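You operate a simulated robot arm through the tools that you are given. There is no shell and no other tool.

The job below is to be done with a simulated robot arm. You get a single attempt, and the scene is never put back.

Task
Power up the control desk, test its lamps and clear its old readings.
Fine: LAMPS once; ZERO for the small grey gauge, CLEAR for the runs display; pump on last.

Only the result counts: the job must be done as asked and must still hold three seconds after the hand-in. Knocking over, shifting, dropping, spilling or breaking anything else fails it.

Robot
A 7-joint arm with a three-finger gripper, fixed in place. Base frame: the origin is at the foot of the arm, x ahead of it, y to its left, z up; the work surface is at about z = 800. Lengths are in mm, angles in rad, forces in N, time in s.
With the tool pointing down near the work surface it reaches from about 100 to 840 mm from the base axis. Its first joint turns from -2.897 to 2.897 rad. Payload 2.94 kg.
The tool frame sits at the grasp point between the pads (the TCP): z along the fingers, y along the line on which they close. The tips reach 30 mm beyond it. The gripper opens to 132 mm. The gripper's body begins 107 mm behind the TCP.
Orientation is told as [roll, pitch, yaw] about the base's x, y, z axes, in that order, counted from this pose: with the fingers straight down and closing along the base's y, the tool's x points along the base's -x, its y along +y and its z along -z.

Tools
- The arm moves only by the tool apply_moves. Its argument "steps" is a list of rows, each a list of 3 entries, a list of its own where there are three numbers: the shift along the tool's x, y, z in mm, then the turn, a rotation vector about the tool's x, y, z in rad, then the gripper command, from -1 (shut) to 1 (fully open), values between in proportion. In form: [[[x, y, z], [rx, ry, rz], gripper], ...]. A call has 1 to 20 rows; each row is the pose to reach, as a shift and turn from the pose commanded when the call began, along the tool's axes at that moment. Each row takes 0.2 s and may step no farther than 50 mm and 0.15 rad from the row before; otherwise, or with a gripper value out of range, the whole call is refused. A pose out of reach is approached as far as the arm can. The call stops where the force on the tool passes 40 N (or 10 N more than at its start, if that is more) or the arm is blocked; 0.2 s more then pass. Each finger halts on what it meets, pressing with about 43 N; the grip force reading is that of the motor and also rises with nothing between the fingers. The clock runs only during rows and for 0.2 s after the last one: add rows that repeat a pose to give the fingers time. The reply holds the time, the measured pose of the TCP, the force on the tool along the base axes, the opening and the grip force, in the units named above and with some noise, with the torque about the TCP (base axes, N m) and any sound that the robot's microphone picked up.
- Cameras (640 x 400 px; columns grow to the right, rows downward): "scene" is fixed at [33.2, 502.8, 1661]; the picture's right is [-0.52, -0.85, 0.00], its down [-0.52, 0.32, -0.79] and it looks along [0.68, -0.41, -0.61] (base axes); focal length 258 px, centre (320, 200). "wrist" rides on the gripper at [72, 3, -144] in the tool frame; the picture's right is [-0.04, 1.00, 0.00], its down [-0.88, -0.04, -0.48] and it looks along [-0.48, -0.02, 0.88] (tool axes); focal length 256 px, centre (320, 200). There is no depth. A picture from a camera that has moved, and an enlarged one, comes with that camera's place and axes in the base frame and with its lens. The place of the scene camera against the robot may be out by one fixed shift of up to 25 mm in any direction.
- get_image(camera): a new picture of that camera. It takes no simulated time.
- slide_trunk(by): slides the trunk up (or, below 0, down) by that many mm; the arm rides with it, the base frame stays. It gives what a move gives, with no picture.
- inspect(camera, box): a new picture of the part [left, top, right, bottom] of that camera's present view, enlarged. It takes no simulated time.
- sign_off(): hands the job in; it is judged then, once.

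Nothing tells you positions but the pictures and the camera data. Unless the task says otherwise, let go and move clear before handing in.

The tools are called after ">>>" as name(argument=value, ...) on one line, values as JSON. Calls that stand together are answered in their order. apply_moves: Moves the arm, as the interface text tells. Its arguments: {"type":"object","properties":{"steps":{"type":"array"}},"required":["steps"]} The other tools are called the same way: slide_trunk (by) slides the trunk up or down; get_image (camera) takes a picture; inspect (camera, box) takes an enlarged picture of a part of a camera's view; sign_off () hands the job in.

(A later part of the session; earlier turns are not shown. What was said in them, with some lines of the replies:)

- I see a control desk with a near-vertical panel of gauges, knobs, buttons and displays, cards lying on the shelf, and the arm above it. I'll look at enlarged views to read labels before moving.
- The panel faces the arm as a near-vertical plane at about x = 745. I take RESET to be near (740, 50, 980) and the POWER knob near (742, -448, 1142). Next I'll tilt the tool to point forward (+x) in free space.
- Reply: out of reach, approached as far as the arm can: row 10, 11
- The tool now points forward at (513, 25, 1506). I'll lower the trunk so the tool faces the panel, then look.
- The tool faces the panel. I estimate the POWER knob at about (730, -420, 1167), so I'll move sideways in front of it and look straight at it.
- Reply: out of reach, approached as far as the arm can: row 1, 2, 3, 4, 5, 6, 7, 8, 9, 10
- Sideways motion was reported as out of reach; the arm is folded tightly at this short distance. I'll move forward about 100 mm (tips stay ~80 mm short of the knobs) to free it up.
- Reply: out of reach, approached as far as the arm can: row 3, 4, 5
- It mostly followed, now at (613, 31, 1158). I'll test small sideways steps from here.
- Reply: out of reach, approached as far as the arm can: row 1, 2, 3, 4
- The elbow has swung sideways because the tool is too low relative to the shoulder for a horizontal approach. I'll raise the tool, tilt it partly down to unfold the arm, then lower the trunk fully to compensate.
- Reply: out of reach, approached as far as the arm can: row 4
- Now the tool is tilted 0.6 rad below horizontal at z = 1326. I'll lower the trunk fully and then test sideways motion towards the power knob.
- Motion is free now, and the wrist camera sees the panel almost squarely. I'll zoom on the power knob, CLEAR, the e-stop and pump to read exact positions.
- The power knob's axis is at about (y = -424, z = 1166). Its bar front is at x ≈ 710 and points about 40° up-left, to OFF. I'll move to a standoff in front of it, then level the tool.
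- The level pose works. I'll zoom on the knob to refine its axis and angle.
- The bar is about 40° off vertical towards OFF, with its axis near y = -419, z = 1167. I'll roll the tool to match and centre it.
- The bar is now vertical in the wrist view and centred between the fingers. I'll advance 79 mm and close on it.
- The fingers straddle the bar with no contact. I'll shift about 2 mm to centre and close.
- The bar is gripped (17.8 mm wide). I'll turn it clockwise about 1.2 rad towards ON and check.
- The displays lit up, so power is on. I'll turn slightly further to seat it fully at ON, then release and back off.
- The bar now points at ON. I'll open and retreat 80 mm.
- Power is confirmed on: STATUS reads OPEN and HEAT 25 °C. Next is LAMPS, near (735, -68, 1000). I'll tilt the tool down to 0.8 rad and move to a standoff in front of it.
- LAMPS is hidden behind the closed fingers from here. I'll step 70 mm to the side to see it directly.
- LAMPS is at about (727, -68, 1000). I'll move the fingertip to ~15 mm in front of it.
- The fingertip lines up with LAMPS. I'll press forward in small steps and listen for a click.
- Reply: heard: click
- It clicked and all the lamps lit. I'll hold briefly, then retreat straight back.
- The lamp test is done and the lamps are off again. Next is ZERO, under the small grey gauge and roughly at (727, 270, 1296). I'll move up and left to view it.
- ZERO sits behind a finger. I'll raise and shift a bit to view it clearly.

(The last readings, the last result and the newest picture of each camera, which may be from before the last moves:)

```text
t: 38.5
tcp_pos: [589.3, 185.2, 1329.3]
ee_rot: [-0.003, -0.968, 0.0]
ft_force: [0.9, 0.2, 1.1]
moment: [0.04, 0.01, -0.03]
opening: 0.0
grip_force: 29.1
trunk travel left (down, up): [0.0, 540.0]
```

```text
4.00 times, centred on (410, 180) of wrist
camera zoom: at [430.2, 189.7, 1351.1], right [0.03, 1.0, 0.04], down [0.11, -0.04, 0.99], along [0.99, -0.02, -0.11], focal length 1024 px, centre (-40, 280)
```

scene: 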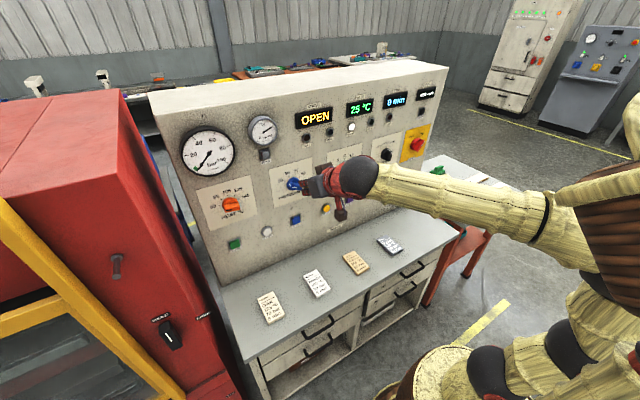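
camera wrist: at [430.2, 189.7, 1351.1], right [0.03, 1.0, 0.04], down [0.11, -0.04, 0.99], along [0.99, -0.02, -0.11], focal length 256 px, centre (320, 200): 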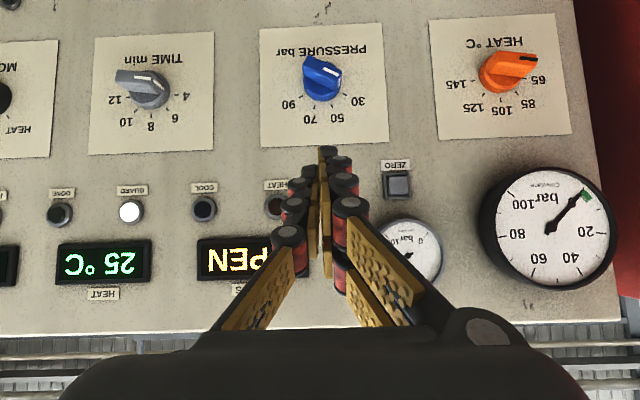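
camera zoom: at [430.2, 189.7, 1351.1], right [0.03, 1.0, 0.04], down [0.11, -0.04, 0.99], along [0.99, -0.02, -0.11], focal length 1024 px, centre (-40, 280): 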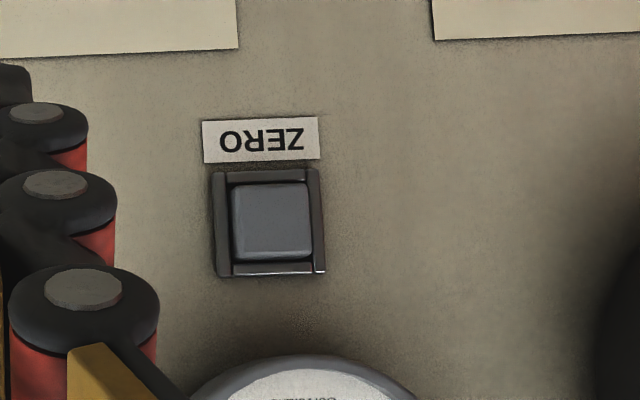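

ZERO's cap is at about (727, 275, 1304), just under the gauge. I'll level the tool to 0.2 rad so the fingers clear the gauge, and move to a standoff.

>>> apply_moves(steps=[[[0, 0, 0], [0, -0.13, 0], -1], [[0, 0, 0], [0, -0.26, 0], -1], [[0, 0, 0], [0, -0.4, 0], -1], [[20, 30, 15], [0, -0.4, 0], -1], [[20, 65, 15], [0, -0.4, 0], -1], [[15, 90, 15], [0, -0.4, 0], -1], [[0, 90, 40], [0, -0.4, 0], -1], [[-14, 90, 63], [0, -0.4, 0], -1], [[-14, 90, 63], [0, -0.4, 0], -1]])

>>> get_image(camera="wrist")

>>> inspect(camera="scene", box=[170, 90, 410, 240])

```text
t: 40.5
tcp_pos: [650.4, 277.6, 1305.7]
ee_rot: [-0.002, -1.369, -0.001]
ft_force: [0.5, 0.4, -0.2]
moment: [0.03, -0.07, -0.01]
opening: 0.0
grip_force: 29.0
trunk travel left (down, up): [0.0, 540.0]
```

```text
taken
camera wrist: at [494.7, 280.8, 1263.6], right [0.01, 1.0, 0.04], down [-0.29, -0.04, 0.96], along [0.96, -0.02, 0.29], focal length 256 px, centre (320, 200)
```

wrist: 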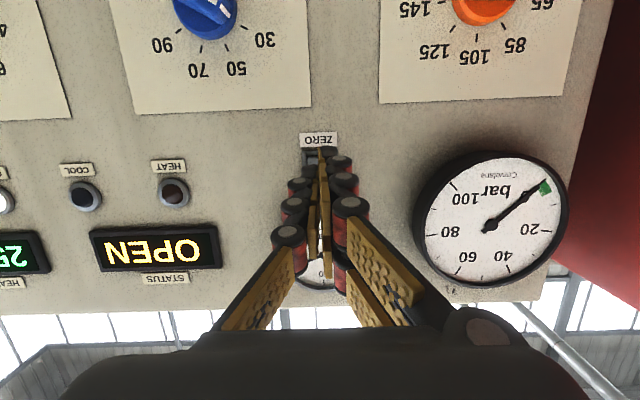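

```text
2.67 times, centred on (290, 165) of scene
camera zoom: at [33.2, 502.8, 1661.0], right [-0.52, -0.85, 0.0], down [-0.52, 0.32, -0.79], along [0.68, -0.41, -0.61], focal length 687 px, centre (400, 293)
```

zoom: 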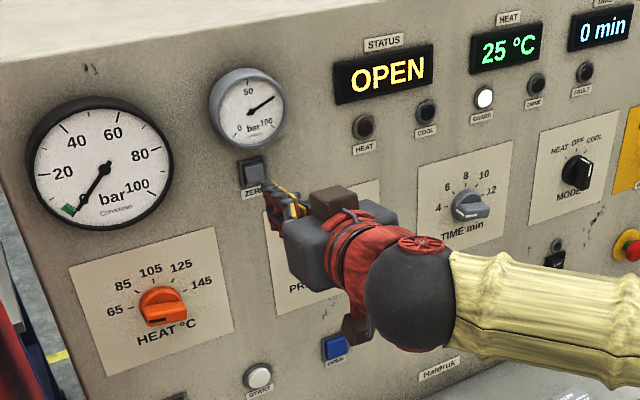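

The tip is aligned just below the gauge. I'll advance and press ZERO in small steps.

>>> apply_moves(steps=[[[-3, -2, 17], [0, 0, 0], -1], [[-6.6, -2, 33], [0, 0, 0], -1], [[-7.8, -2, 38], [0, 0, 0], -1], [[-8.6, -2, 42], [0, 0, 0], -1], [[-9.2, -2, 45], [0, 0, 0], -1]])

>>> inspect(camera="scene", box=[170, 90, 410, 240])

```text
t: 41.8
tcp_pos: [696.3, 274.6, 1304.8]
ee_rot: [0.0, -1.369, -0.001]
ft_force: [-0.1, 0.0, -0.4]
moment: [0.02, 0.01, -0.01]
opening: 0.0
grip_force: 28.4
trunk travel left (down, up): [0.0, 540.0]
```

```text
2.67 times, centred on (290, 165) of scene
camera zoom: at [33.2, 502.8, 1661.0], right [-0.52, -0.85, 0.0], down [-0.52, 0.32, -0.79], along [0.68, -0.41, -0.61], focal length 687 px, centre (400, 293)
```

zoom: 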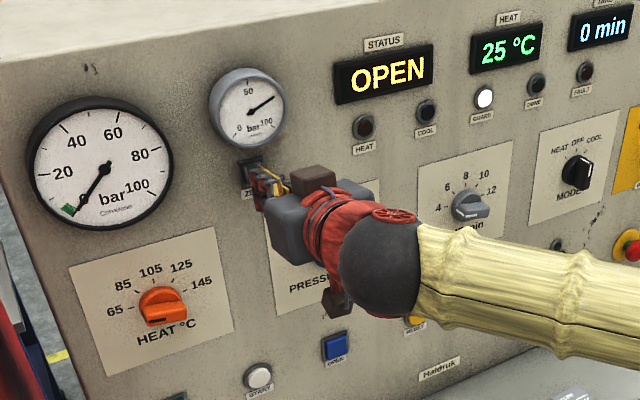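

No contact yet; I'll continue in 2 mm steps.

>>> apply_moves(steps=[[[-0.4, 0, 2], [0, 0, 0], -1], [[-0.8, 0, 4], [0, 0, 0], -1], [[-1.0, 0, 5], [0, 0, 0], -1]])

>>> inspect(camera="scene", box=[170, 90, 330, 190])

```text
t: 42.5
tcp_pos: [701.9, 273.3, 1306.5]
ee_rot: [-0.001, -1.37, 0.0]
ft_force: [-0.7, -0.6, -0.3]
moment: [0.05, 0.02, 0.01]
opening: 0.2
grip_force: 28.4
trunk travel left (down, up): [0.0, 540.0]
```

```text
4.00 times, centred on (250, 140) of scene
camera zoom: at [33.2, 502.8, 1661.0], right [-0.52, -0.85, 0.0], down [-0.52, 0.32, -0.79], along [0.68, -0.41, -0.61], focal length 1030 px, centre (600, 440)
```

zoom: 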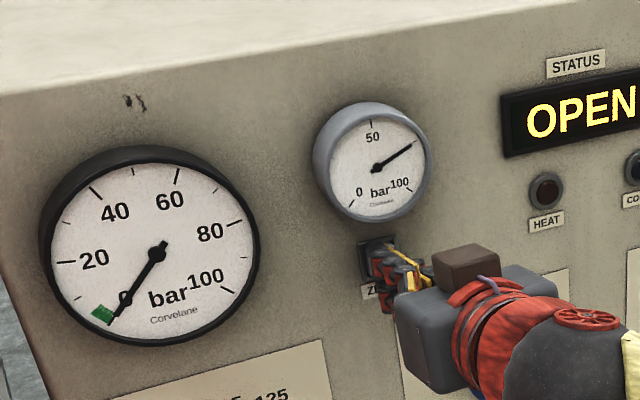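

Still no contact force and the needle hasn't moved; a few more 2 mm steps.

>>> apply_moves(steps=[[[-0.4, 0, 2], [0, 0, 0], -1], [[-0.8, 0, 4], [0, 0, 0], -1], [[-0.8, 0, 4], [0, 0, 0], -1]])

>>> inspect(camera="scene", box=[210, 100, 310, 180])

>>> get_image(camera="wrist")

```text
t: 43.4
tcp_pos: [704.4, 274.6, 1306.0]
ee_rot: [-0.002, -1.369, 0.001]
ft_force: [-2.9, 0.0, 0.0]
moment: [-0.04, -0.02, -0.02]
opening: 0.0
grip_force: 29.1
trunk travel left (down, up): [0.0, 540.0]
heard: click
```

```text
5.00 times, centred on (260, 140) of scene
camera zoom: at [33.2, 502.8, 1661.0], right [-0.52, -0.85, 0.0], down [-0.52, 0.32, -0.79], along [0.68, -0.41, -0.61], focal length 1288 px, centre (620, 500)
```

zoom: 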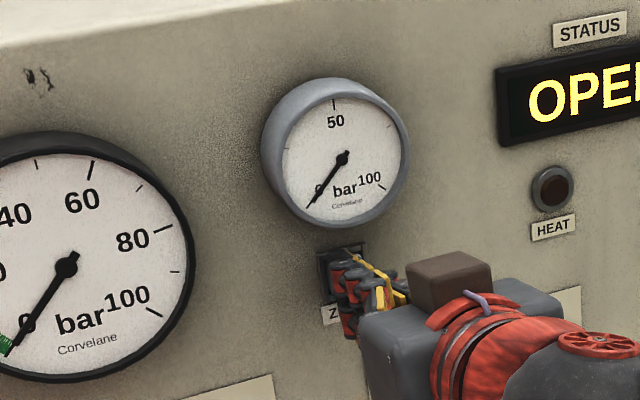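

```text
taken
camera wrist: at [549.0, 278.7, 1263.7], right [0.01, 1.0, 0.04], down [-0.29, -0.04, 0.96], along [0.96, -0.02, 0.29], focal length 256 px, centre (320, 200)
```

wrist: 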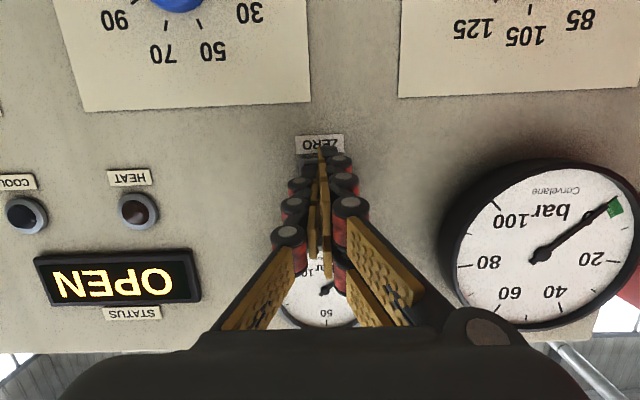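

ZERO clicked and the small gauge now reads 0. I'll retreat straight back.

>>> apply_moves(steps=[[[4, 0, -20], [0, 0, 0], -1], [[9, 0, -45], [0, 0, 0], -1], [[18, 0, -88], [0, 0, 0], -1], [[20, 0, -98], [0, 0, 0], -1], [[20, 0, -98], [0, 0, 0], -1]])

>>> get_image(camera="scene")

```text
t: 44.5
tcp_pos: [605.4, 274.3, 1304.8]
ee_rot: [-0.002, -1.369, -0.002]
ft_force: [-0.6, 0.1, -0.3]
moment: [0.04, 0.0, -0.02]
opening: 0.3
grip_force: 28.5
trunk travel left (down, up): [0.0, 540.0]
```

```text
taken
```

scene: 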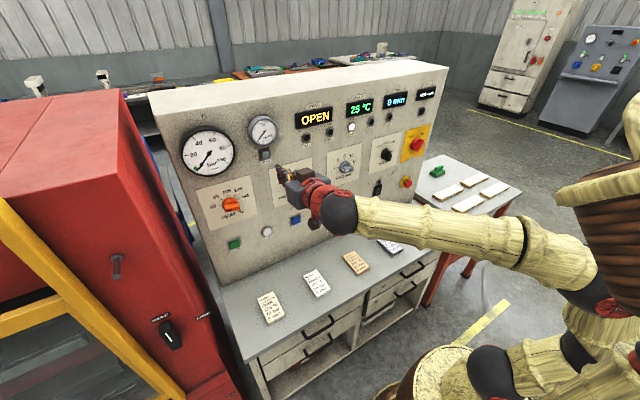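

Next is CLEAR, roughly at (733, -407, 1308). I'll travel right at standoff distance and view it.

>>> apply_moves(steps=[[[-5, -40, -6], [0, 0.1, 0], -1], [[-10, -80, -6], [0, 0.2, 0], -1], [[-15, -120, -6], [0, 0.3, 0], -1], [[-20, -160, -6], [0, 0.4, 0], -1], [[-25, -200, -6], [0, 0.4, 0], -1], [[-29, -240, -6], [0, 0.4, 0], -1], [[-29, -280, -6], [0, 0.4, 0], -1], [[-29, -320, -6], [0, 0.4, 0], -1], [[-29, -360, -6], [0, 0.4, 0], -1], [[-29, -400, -6], [0, 0.4, 0], -1], [[-29, -440, -6], [0, 0.4, 0], -1], [[-29, -480, -6], [0, 0.4, 0], -1], [[-29, -520, -6], [0, 0.4, 0], -1], [[-29, -560, -6], [0, 0.4, 0], -1], [[-29, -590, -6], [0, 0.4, 0], -1], [[-29, -590, -6], [0, 0.4, 0], -1]])

>>> get_image(camera="wrist")

>>> get_image(camera="scene")

```text
t: 48.0
tcp_pos: [603.2, -316.4, 1335.7]
ee_rot: [-0.001, -0.969, -0.001]
ft_force: [-0.3, -1.0, 0.4]
moment: [0.01, 0.0, -0.01]
opening: 0.1
grip_force: 29.3
trunk travel left (down, up): [0.0, 540.0]
```

```text
taken
camera wrist: at [444.3, -311.8, 1357.2], right [0.03, 1.0, 0.04], down [0.11, -0.04, 0.99], along [0.99, -0.02, -0.11], focal length 256 px, centre (320, 200)
```

wrist: 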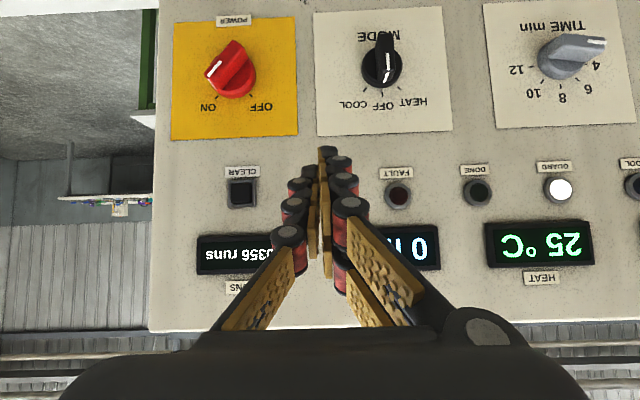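

```text
taken
```

scene: 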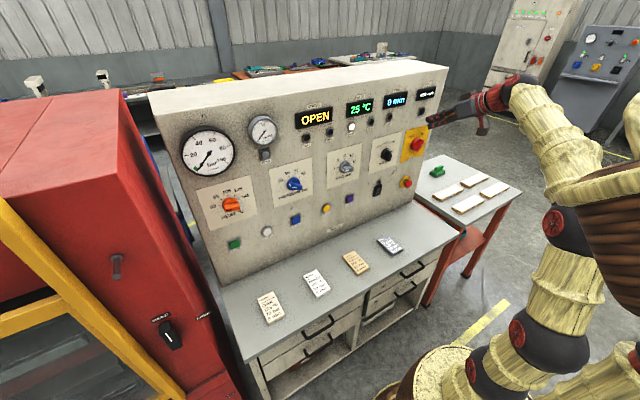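

>>> inspect(camera="wrist", box=[180, 150, 300, 290])

```text
2.86 times, centred on (240, 220) of wrist
camera zoom: at [444.3, -311.8, 1357.2], right [0.03, 1.0, 0.04], down [0.11, -0.04, 0.99], along [0.99, -0.02, -0.11], focal length 731 px, centre (549, 143)
```

zoom: 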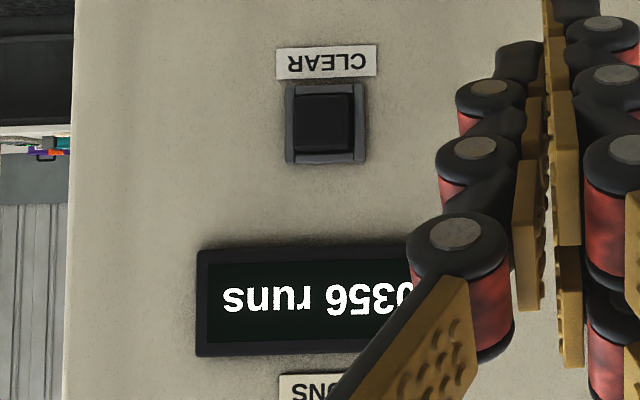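

CLEAR's cap is at about (732, -409, 1312), and RUNS shows 0356. It's near the reach limit with the trunk low, so I'll raise the trunk 60 mm, then level the tool in front of it.

>>> slide_trunk(by=60)

>>> apply_moves(steps=[[[20, -20, 10], [0, -0.1, 0], -1], [[40, -50, 20], [0, -0.2, 0], -1], [[55, -75, 35], [0, -0.3, 0], -1], [[55, -94, 50], [0, -0.4, 0], -1], [[44, -94, 84], [0, -0.4, 0], -1], [[44, -94, 84], [0, -0.4, 0], -1]])

>>> get_image(camera="wrist")

>>> inspect(camera="scene", box=[340, 60, 500, 170])

```text
t: 49.0
tcp_pos: [604.1, -315.6, 1395.7]
ee_rot: [0.001, -0.971, -0.002]
ft_force: [-0.1, -0.3, 0.4]
moment: [-0.01, 0.02, -0.02]
opening: 0.0
grip_force: 28.4
trunk travel left (down, up): [-60.0, 480.0]
```

```text
t: 50.4
tcp_pos: [647.8, -410.3, 1310.6]
ee_rot: [-0.001, -1.371, -0.001]
ft_force: [0.1, 0.3, -0.8]
moment: [0.04, -0.04, -0.02]
opening: 0.0
grip_force: 28.2
trunk travel left (down, up): [-60.0, 480.0]
```

```text
taken
camera wrist: at [492.2, -405.4, 1269.1], right [0.01, 1.0, 0.04], down [-0.29, -0.04, 0.96], along [0.96, -0.02, 0.29], focal length 256 px, centre (320, 200)
```

wrist: 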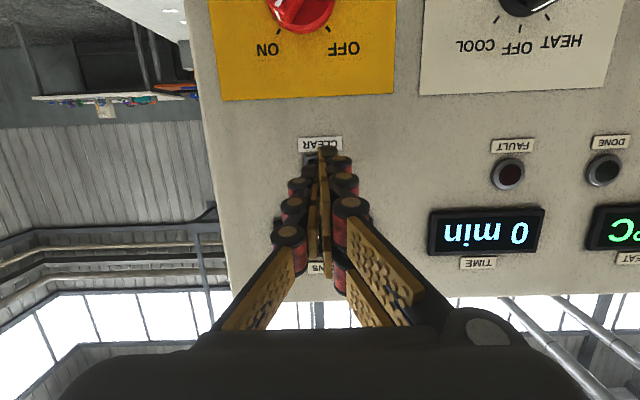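

```text
3.64 times, centred on (420, 115) of scene
camera zoom: at [33.2, 502.8, 1661.0], right [-0.52, -0.85, 0.0], down [-0.52, 0.32, -0.79], along [0.68, -0.41, -0.61], focal length 937 px, centre (-44, 509)
```

zoom: 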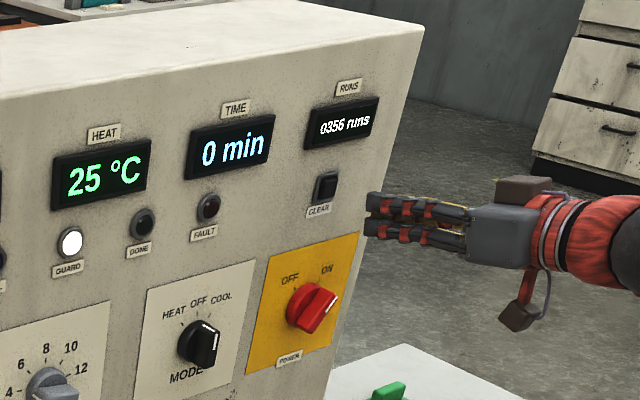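

Alignment matches the ZERO approach. I'll advance and press CLEAR in small steps.

>>> apply_moves(steps=[[[-4, 0, 20], [0, 0, 0], -1], [[-8, 0, 40], [0, 0, 0], -1], [[-9.8, 0, 48], [0, 0, 0], -1], [[-10.4, 0, 51], [0, 0, 0], -1], [[-10.8, 0, 53], [0, 0, 0], -1], [[-11.1, 0, 54.5], [0, 0, 0], -1]])

>>> inspect(camera="scene", box=[340, 60, 500, 170])

```text
t: 51.8
tcp_pos: [702.6, -408.5, 1311.7]
ee_rot: [0.0, -1.37, -0.003]
ft_force: [-2.3, -0.5, 0.5]
moment: [-0.01, -0.02, 0.03]
opening: 0.0
grip_force: 28.8
trunk travel left (down, up): [-60.0, 480.0]
heard: click
```

```text
3.64 times, centred on (420, 115) of scene
camera zoom: at [33.2, 502.8, 1661.0], right [-0.52, -0.85, 0.0], down [-0.52, 0.32, -0.79], along [0.68, -0.41, -0.61], focal length 937 px, centre (-44, 509)
```

zoom: 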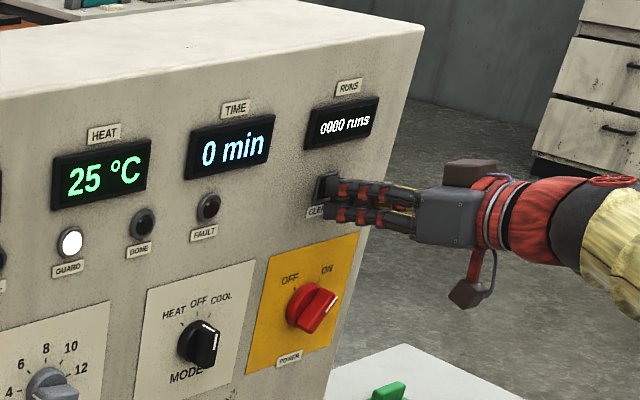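

RUNS now reads 0000. I'll retreat, lower the trunk again, and head to the PUMP rocker for the last action.

>>> apply_moves(steps=[[[4, 0, -20], [0, 0, 0], -1], [[9, 0, -45], [0, 0, 0], -1], [[18, 0, -88], [0, 0, 0], -1], [[20, 0, -98], [0, 0, 0], -1], [[20, 0, -98], [0, 0, 0], -1]])

>>> slide_trunk(by=-60)

>>> apply_moves(steps=[[[20, 25, 0], [0, 0.1, 0], -1], [[50, 50, 0], [0, 0.2, 0], -1], [[80, 75, 0], [0, 0.3, 0], -1], [[110, 100, 0], [0, 0.4, 0], -1], [[140, 125, 0], [0, 0.5, 0], -1], [[170, 150, 0], [0, 0.6, 0], -1], [[200, 175, -10], [0, 0.6, 0], -1], [[230, 200, -20], [0, 0.6, 0], -1], [[245, 220, -30], [0, 0.6, 0], -1], [[245, 230, -45], [0, 0.6, 0], -1], [[245, 230, -45], [0, 0.6, 0], -1]])

>>> get_image(camera="wrist")

>>> get_image(camera="scene")

```text
t: 53.0
tcp_pos: [603.5, -409.4, 1310.8]
ee_rot: [-0.001, -1.369, -0.003]
ft_force: [-0.9, -0.7, -0.4]
moment: [0.04, -0.01, 0.02]
opening: 0.0
grip_force: 28.5
trunk travel left (down, up): [-60.0, 480.0]
```

```text
t: 54.0
tcp_pos: [605.4, -408.8, 1253.0]
ee_rot: [0.0, -1.369, 0.002]
ft_force: [0.5, -0.2, 0.1]
moment: [-0.01, 0.01, 0.0]
opening: 0.1
grip_force: 28.4
trunk travel left (down, up): [0.0, 540.0]
```

```text
t: 56.4
tcp_pos: [510.3, -178.9, 1021.2]
ee_rot: [0.0, -0.77, -0.002]
ft_force: [0.0, -0.4, 0.9]
moment: [0.0, 0.04, -0.02]
opening: 0.0
grip_force: 28.5
trunk travel left (down, up): [0.0, 540.0]
```

```text
taken
camera wrist: at [358.1, -174.5, 1073.8], right [0.03, 1.0, 0.03], down [0.3, -0.04, 0.95], along [0.95, -0.02, -0.3], focal length 256 px, centre (320, 200)
```

wrist: 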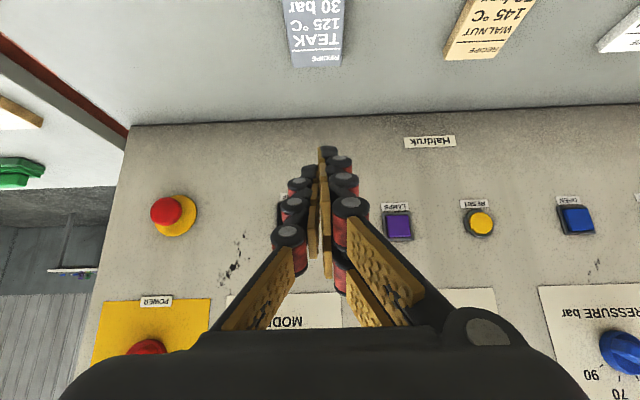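

```text
taken
```

scene: 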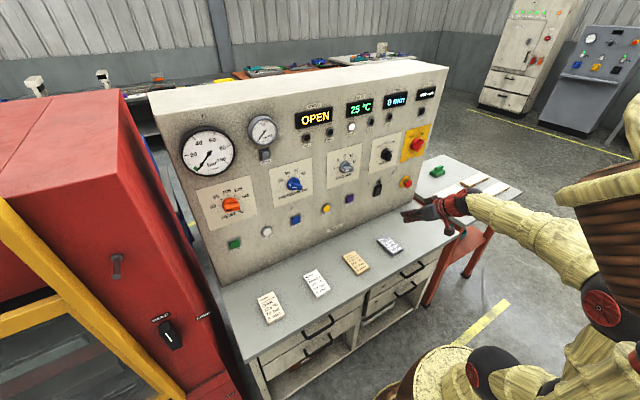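

The view is further back than planned. I'll come forward 90 mm and shift sideways so the rocker is visible beside the fingers.

>>> apply_moves(steps=[[[-32, 15, 31], [0, 0, 0], -1], [[-65, 30, 62], [0, 0, 0], -1], [[-65, 30, 62], [0, 0, 0], -1]])

>>> get_image(camera="wrist")

>>> inspect(camera="wrist", box=[200, 150, 300, 270])

>>> inspect(camera="scene", box=[340, 160, 420, 220])

```text
t: 57.1
tcp_pos: [599.8, -150.0, 1021.9]
ee_rot: [0.001, -0.767, -0.002]
ft_force: [0.2, -0.9, -0.7]
moment: [0.0, 0.02, 0.01]
opening: 0.2
grip_force: 29.1
trunk travel left (down, up): [0.0, 540.0]
```

```text
taken
camera wrist: at [449.5, -145.0, 1074.1], right [0.03, 1.0, 0.03], down [0.3, -0.04, 0.95], along [0.95, -0.02, -0.3], focal length 256 px, centre (320, 200)
```

wrist: 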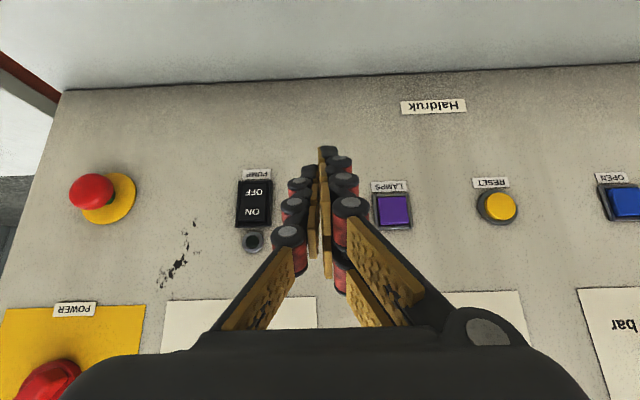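

```text
3.33 times, centred on (250, 210) of wrist
camera zoom: at [449.5, -145.0, 1074.1], right [0.03, 1.0, 0.03], down [0.3, -0.04, 0.95], along [0.95, -0.02, -0.3], focal length 853 px, centre (553, 167)
```

zoom: 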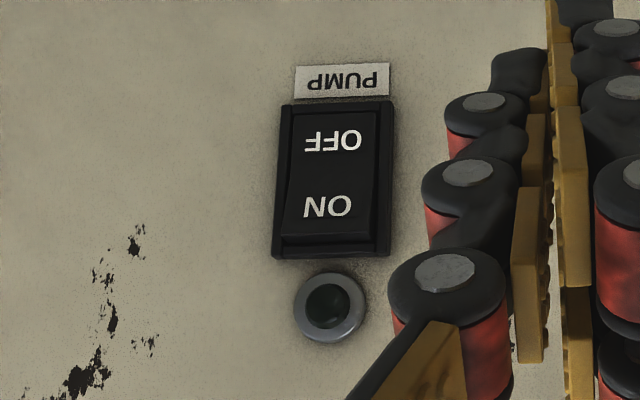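

```text
6.67 times, centred on (380, 190) of scene
camera zoom: at [33.2, 502.8, 1661.0], right [-0.52, -0.85, 0.0], down [-0.52, 0.32, -0.79], along [0.68, -0.41, -0.61], focal length 1717 px, centre (-80, 267)
```

zoom: 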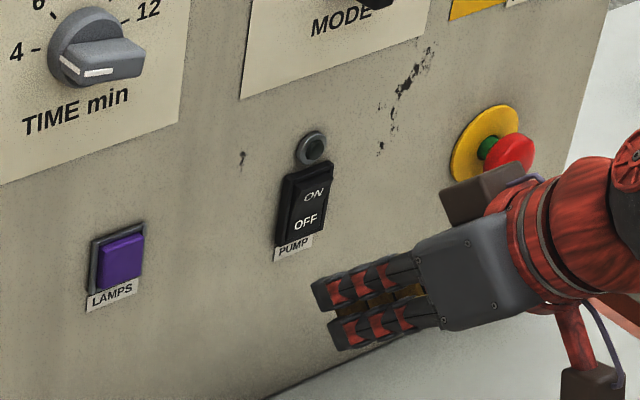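

The PUMP rocker's ON half (upper) is centred at about (726, -228, 999). I'll move the tip to just in front of it.

>>> apply_moves(steps=[[[0, -40, 0], [0, 0, 0], -1], [[0, -78, 0], [0, 0, 0], -1], [[-18, -78, 20], [0, 0, 0], -1], [[-36, -78, 40], [0, 0, 0], -1], [[-53, -78, 60], [0, 0, 0], -1], [[-53, -78, 60], [0, 0, 0], -1]])

>>> inspect(camera="scene", box=[340, 160, 420, 220])

>>> get_image(camera="wrist")

```text
t: 58.5
tcp_pos: [682.2, -227.0, 1014.5]
ee_rot: [0.0, -0.769, -0.001]
ft_force: [0.5, 0.3, 0.3]
moment: [0.0, -0.01, 0.02]
opening: 0.0
grip_force: 28.5
trunk travel left (down, up): [0.0, 540.0]
```

```text
6.67 times, centred on (380, 190) of scene
camera zoom: at [33.2, 502.8, 1661.0], right [-0.52, -0.85, 0.0], down [-0.52, 0.32, -0.79], along [0.68, -0.41, -0.61], focal length 1717 px, centre (-80, 267)
```

zoom: 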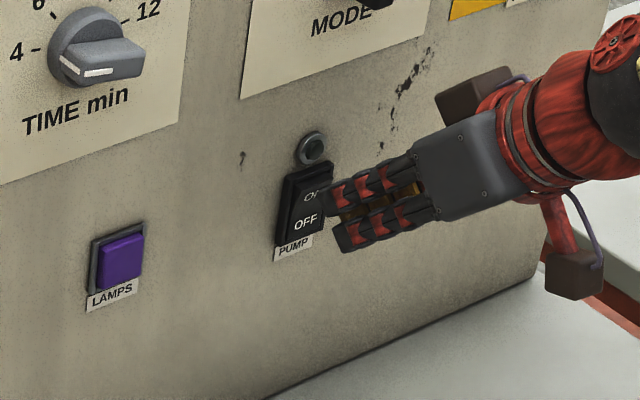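

```text
taken
camera wrist: at [528.9, -222.4, 1067.5], right [0.03, 1.0, 0.03], down [0.3, -0.04, 0.95], along [0.95, -0.02, -0.3], focal length 256 px, centre (320, 200)
```

wrist: 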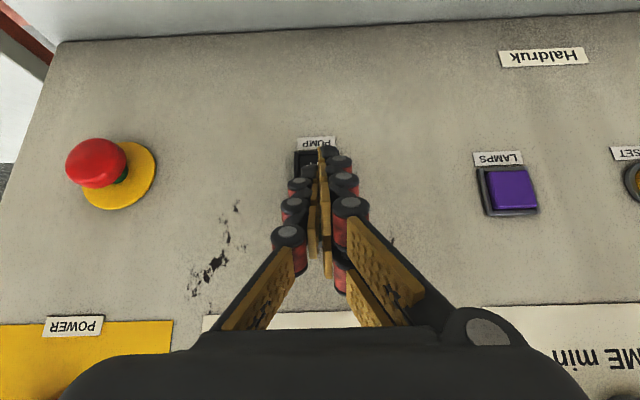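

The tip is in front of the ON half. I'll press forward in small steps.

>>> apply_moves(steps=[[[-6, 0, 6], [0, 0, 0], -1], [[-9, 0, 9], [0, 0, 0], -1], [[-11, 0, 11], [0, 0, 0], -1], [[-12.5, 0, 12.5], [0, 0, 0], -1], [[-14, 0, 14], [0, 0, 0], -1]])

>>> inspect(camera="scene", box=[340, 160, 420, 220])

```text
t: 59.8
tcp_pos: [700.6, -226.5, 1014.1]
ee_rot: [0.0, -0.769, -0.001]
ft_force: [-3.1, -0.1, 0.6]
moment: [-0.02, 0.0, -0.03]
opening: 0.2
grip_force: 28.6
trunk travel left (down, up): [0.0, 540.0]
heard: click
```

```text
6.67 times, centred on (380, 190) of scene
camera zoom: at [33.2, 502.8, 1661.0], right [-0.52, -0.85, 0.0], down [-0.52, 0.32, -0.79], along [0.68, -0.41, -0.61], focal length 1717 px, centre (-80, 267)
```

zoom: 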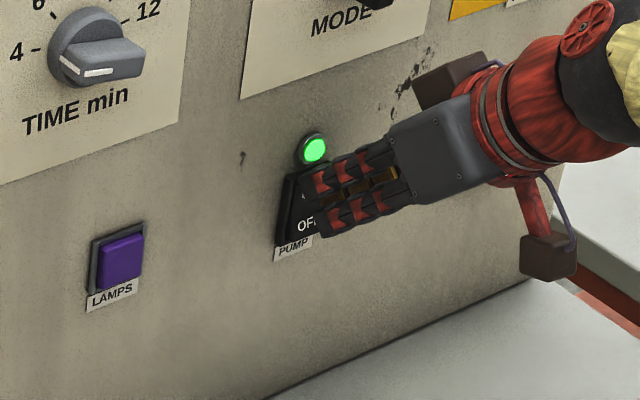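

The rocker clicked and the pump lamp is green. I'll retreat straight back and verify everything.

>>> apply_moves(steps=[[[10, 0, -10], [0, 0, 0], -1], [[30, 0, -29], [0, 0, 0], -1], [[60, 0, -58], [0, 0, 0], -1], [[90, 0, -87], [0, 0, 0], -1], [[110, 0, -106], [0, 0, 0], -1], [[110, 0, -106], [0, 0, 0], -1], [[110, 0, -106], [0, 0, 0], -1]])

>>> get_image(camera="scene")

>>> inspect(camera="scene", box=[290, 80, 450, 210])

>>> inspect(camera="scene", box=[170, 90, 330, 190])

```text
t: 61.4
tcp_pos: [547.3, -226.4, 1014.4]
ee_rot: [0.0, -0.771, 0.0]
ft_force: [0.3, 0.0, 0.0]
moment: [-0.01, 0.03, 0.01]
opening: 0.0
grip_force: 28.7
trunk travel left (down, up): [0.0, 540.0]
```

```text
taken
```

scene: 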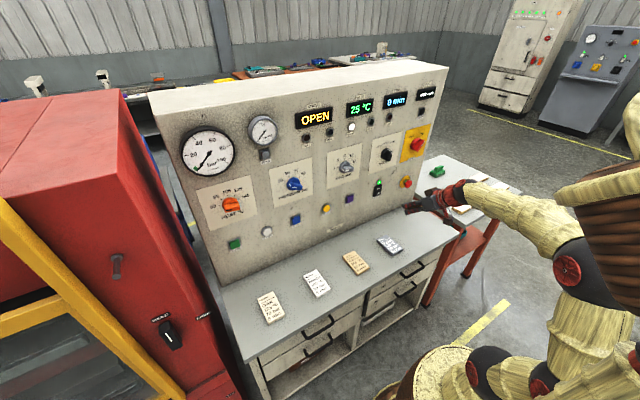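

```text
3.08 times, centred on (370, 145) of scene
camera zoom: at [33.2, 502.8, 1661.0], right [-0.52, -0.85, 0.0], down [-0.52, 0.32, -0.79], along [0.68, -0.41, -0.61], focal length 793 px, centre (166, 369)
```

zoom: 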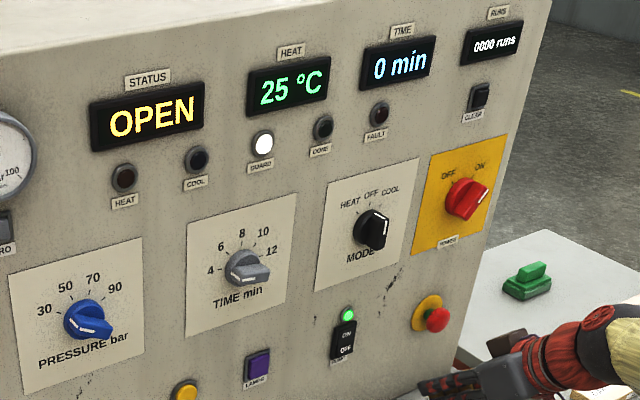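

```text
4.00 times, centred on (250, 140) of scene
camera zoom: at [33.2, 502.8, 1661.0], right [-0.52, -0.85, 0.0], down [-0.52, 0.32, -0.79], along [0.68, -0.41, -0.61], focal length 1030 px, centre (600, 440)
```

zoom: 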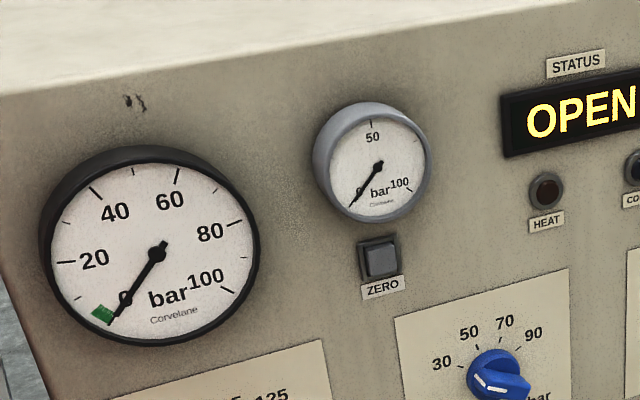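

Power is on, the lamps were tested once, the small gauge reads 0, RUNS reads 0000 and the pump lamp is green. The other knobs look unchanged and the arm is clear, so I'm handing in.

>>> sign_off()

```text
The job is handed in.
```

The control desk is powered up, its lamps have been tested, its old readings are cleared, and I've handed the job in. I did the steps in this order:

1. **Power:** I turned the red knob to ON and the displays lit up.
2. **LAMPS:** I pressed it once; there was one click and all the lamps lit, then went back to normal.
3. **ZERO:** I pressed it and the small grey gauge dropped to 0.
4. **CLEAR:** I pressed it and the runs display went from 0356 to 0000.
5. **Pump:** I switched it on last, and its green lamp came on.

In the last pictures all of this still held. The other knobs looked unchanged, nothing had been knocked or moved, and the arm was clear of the desk.
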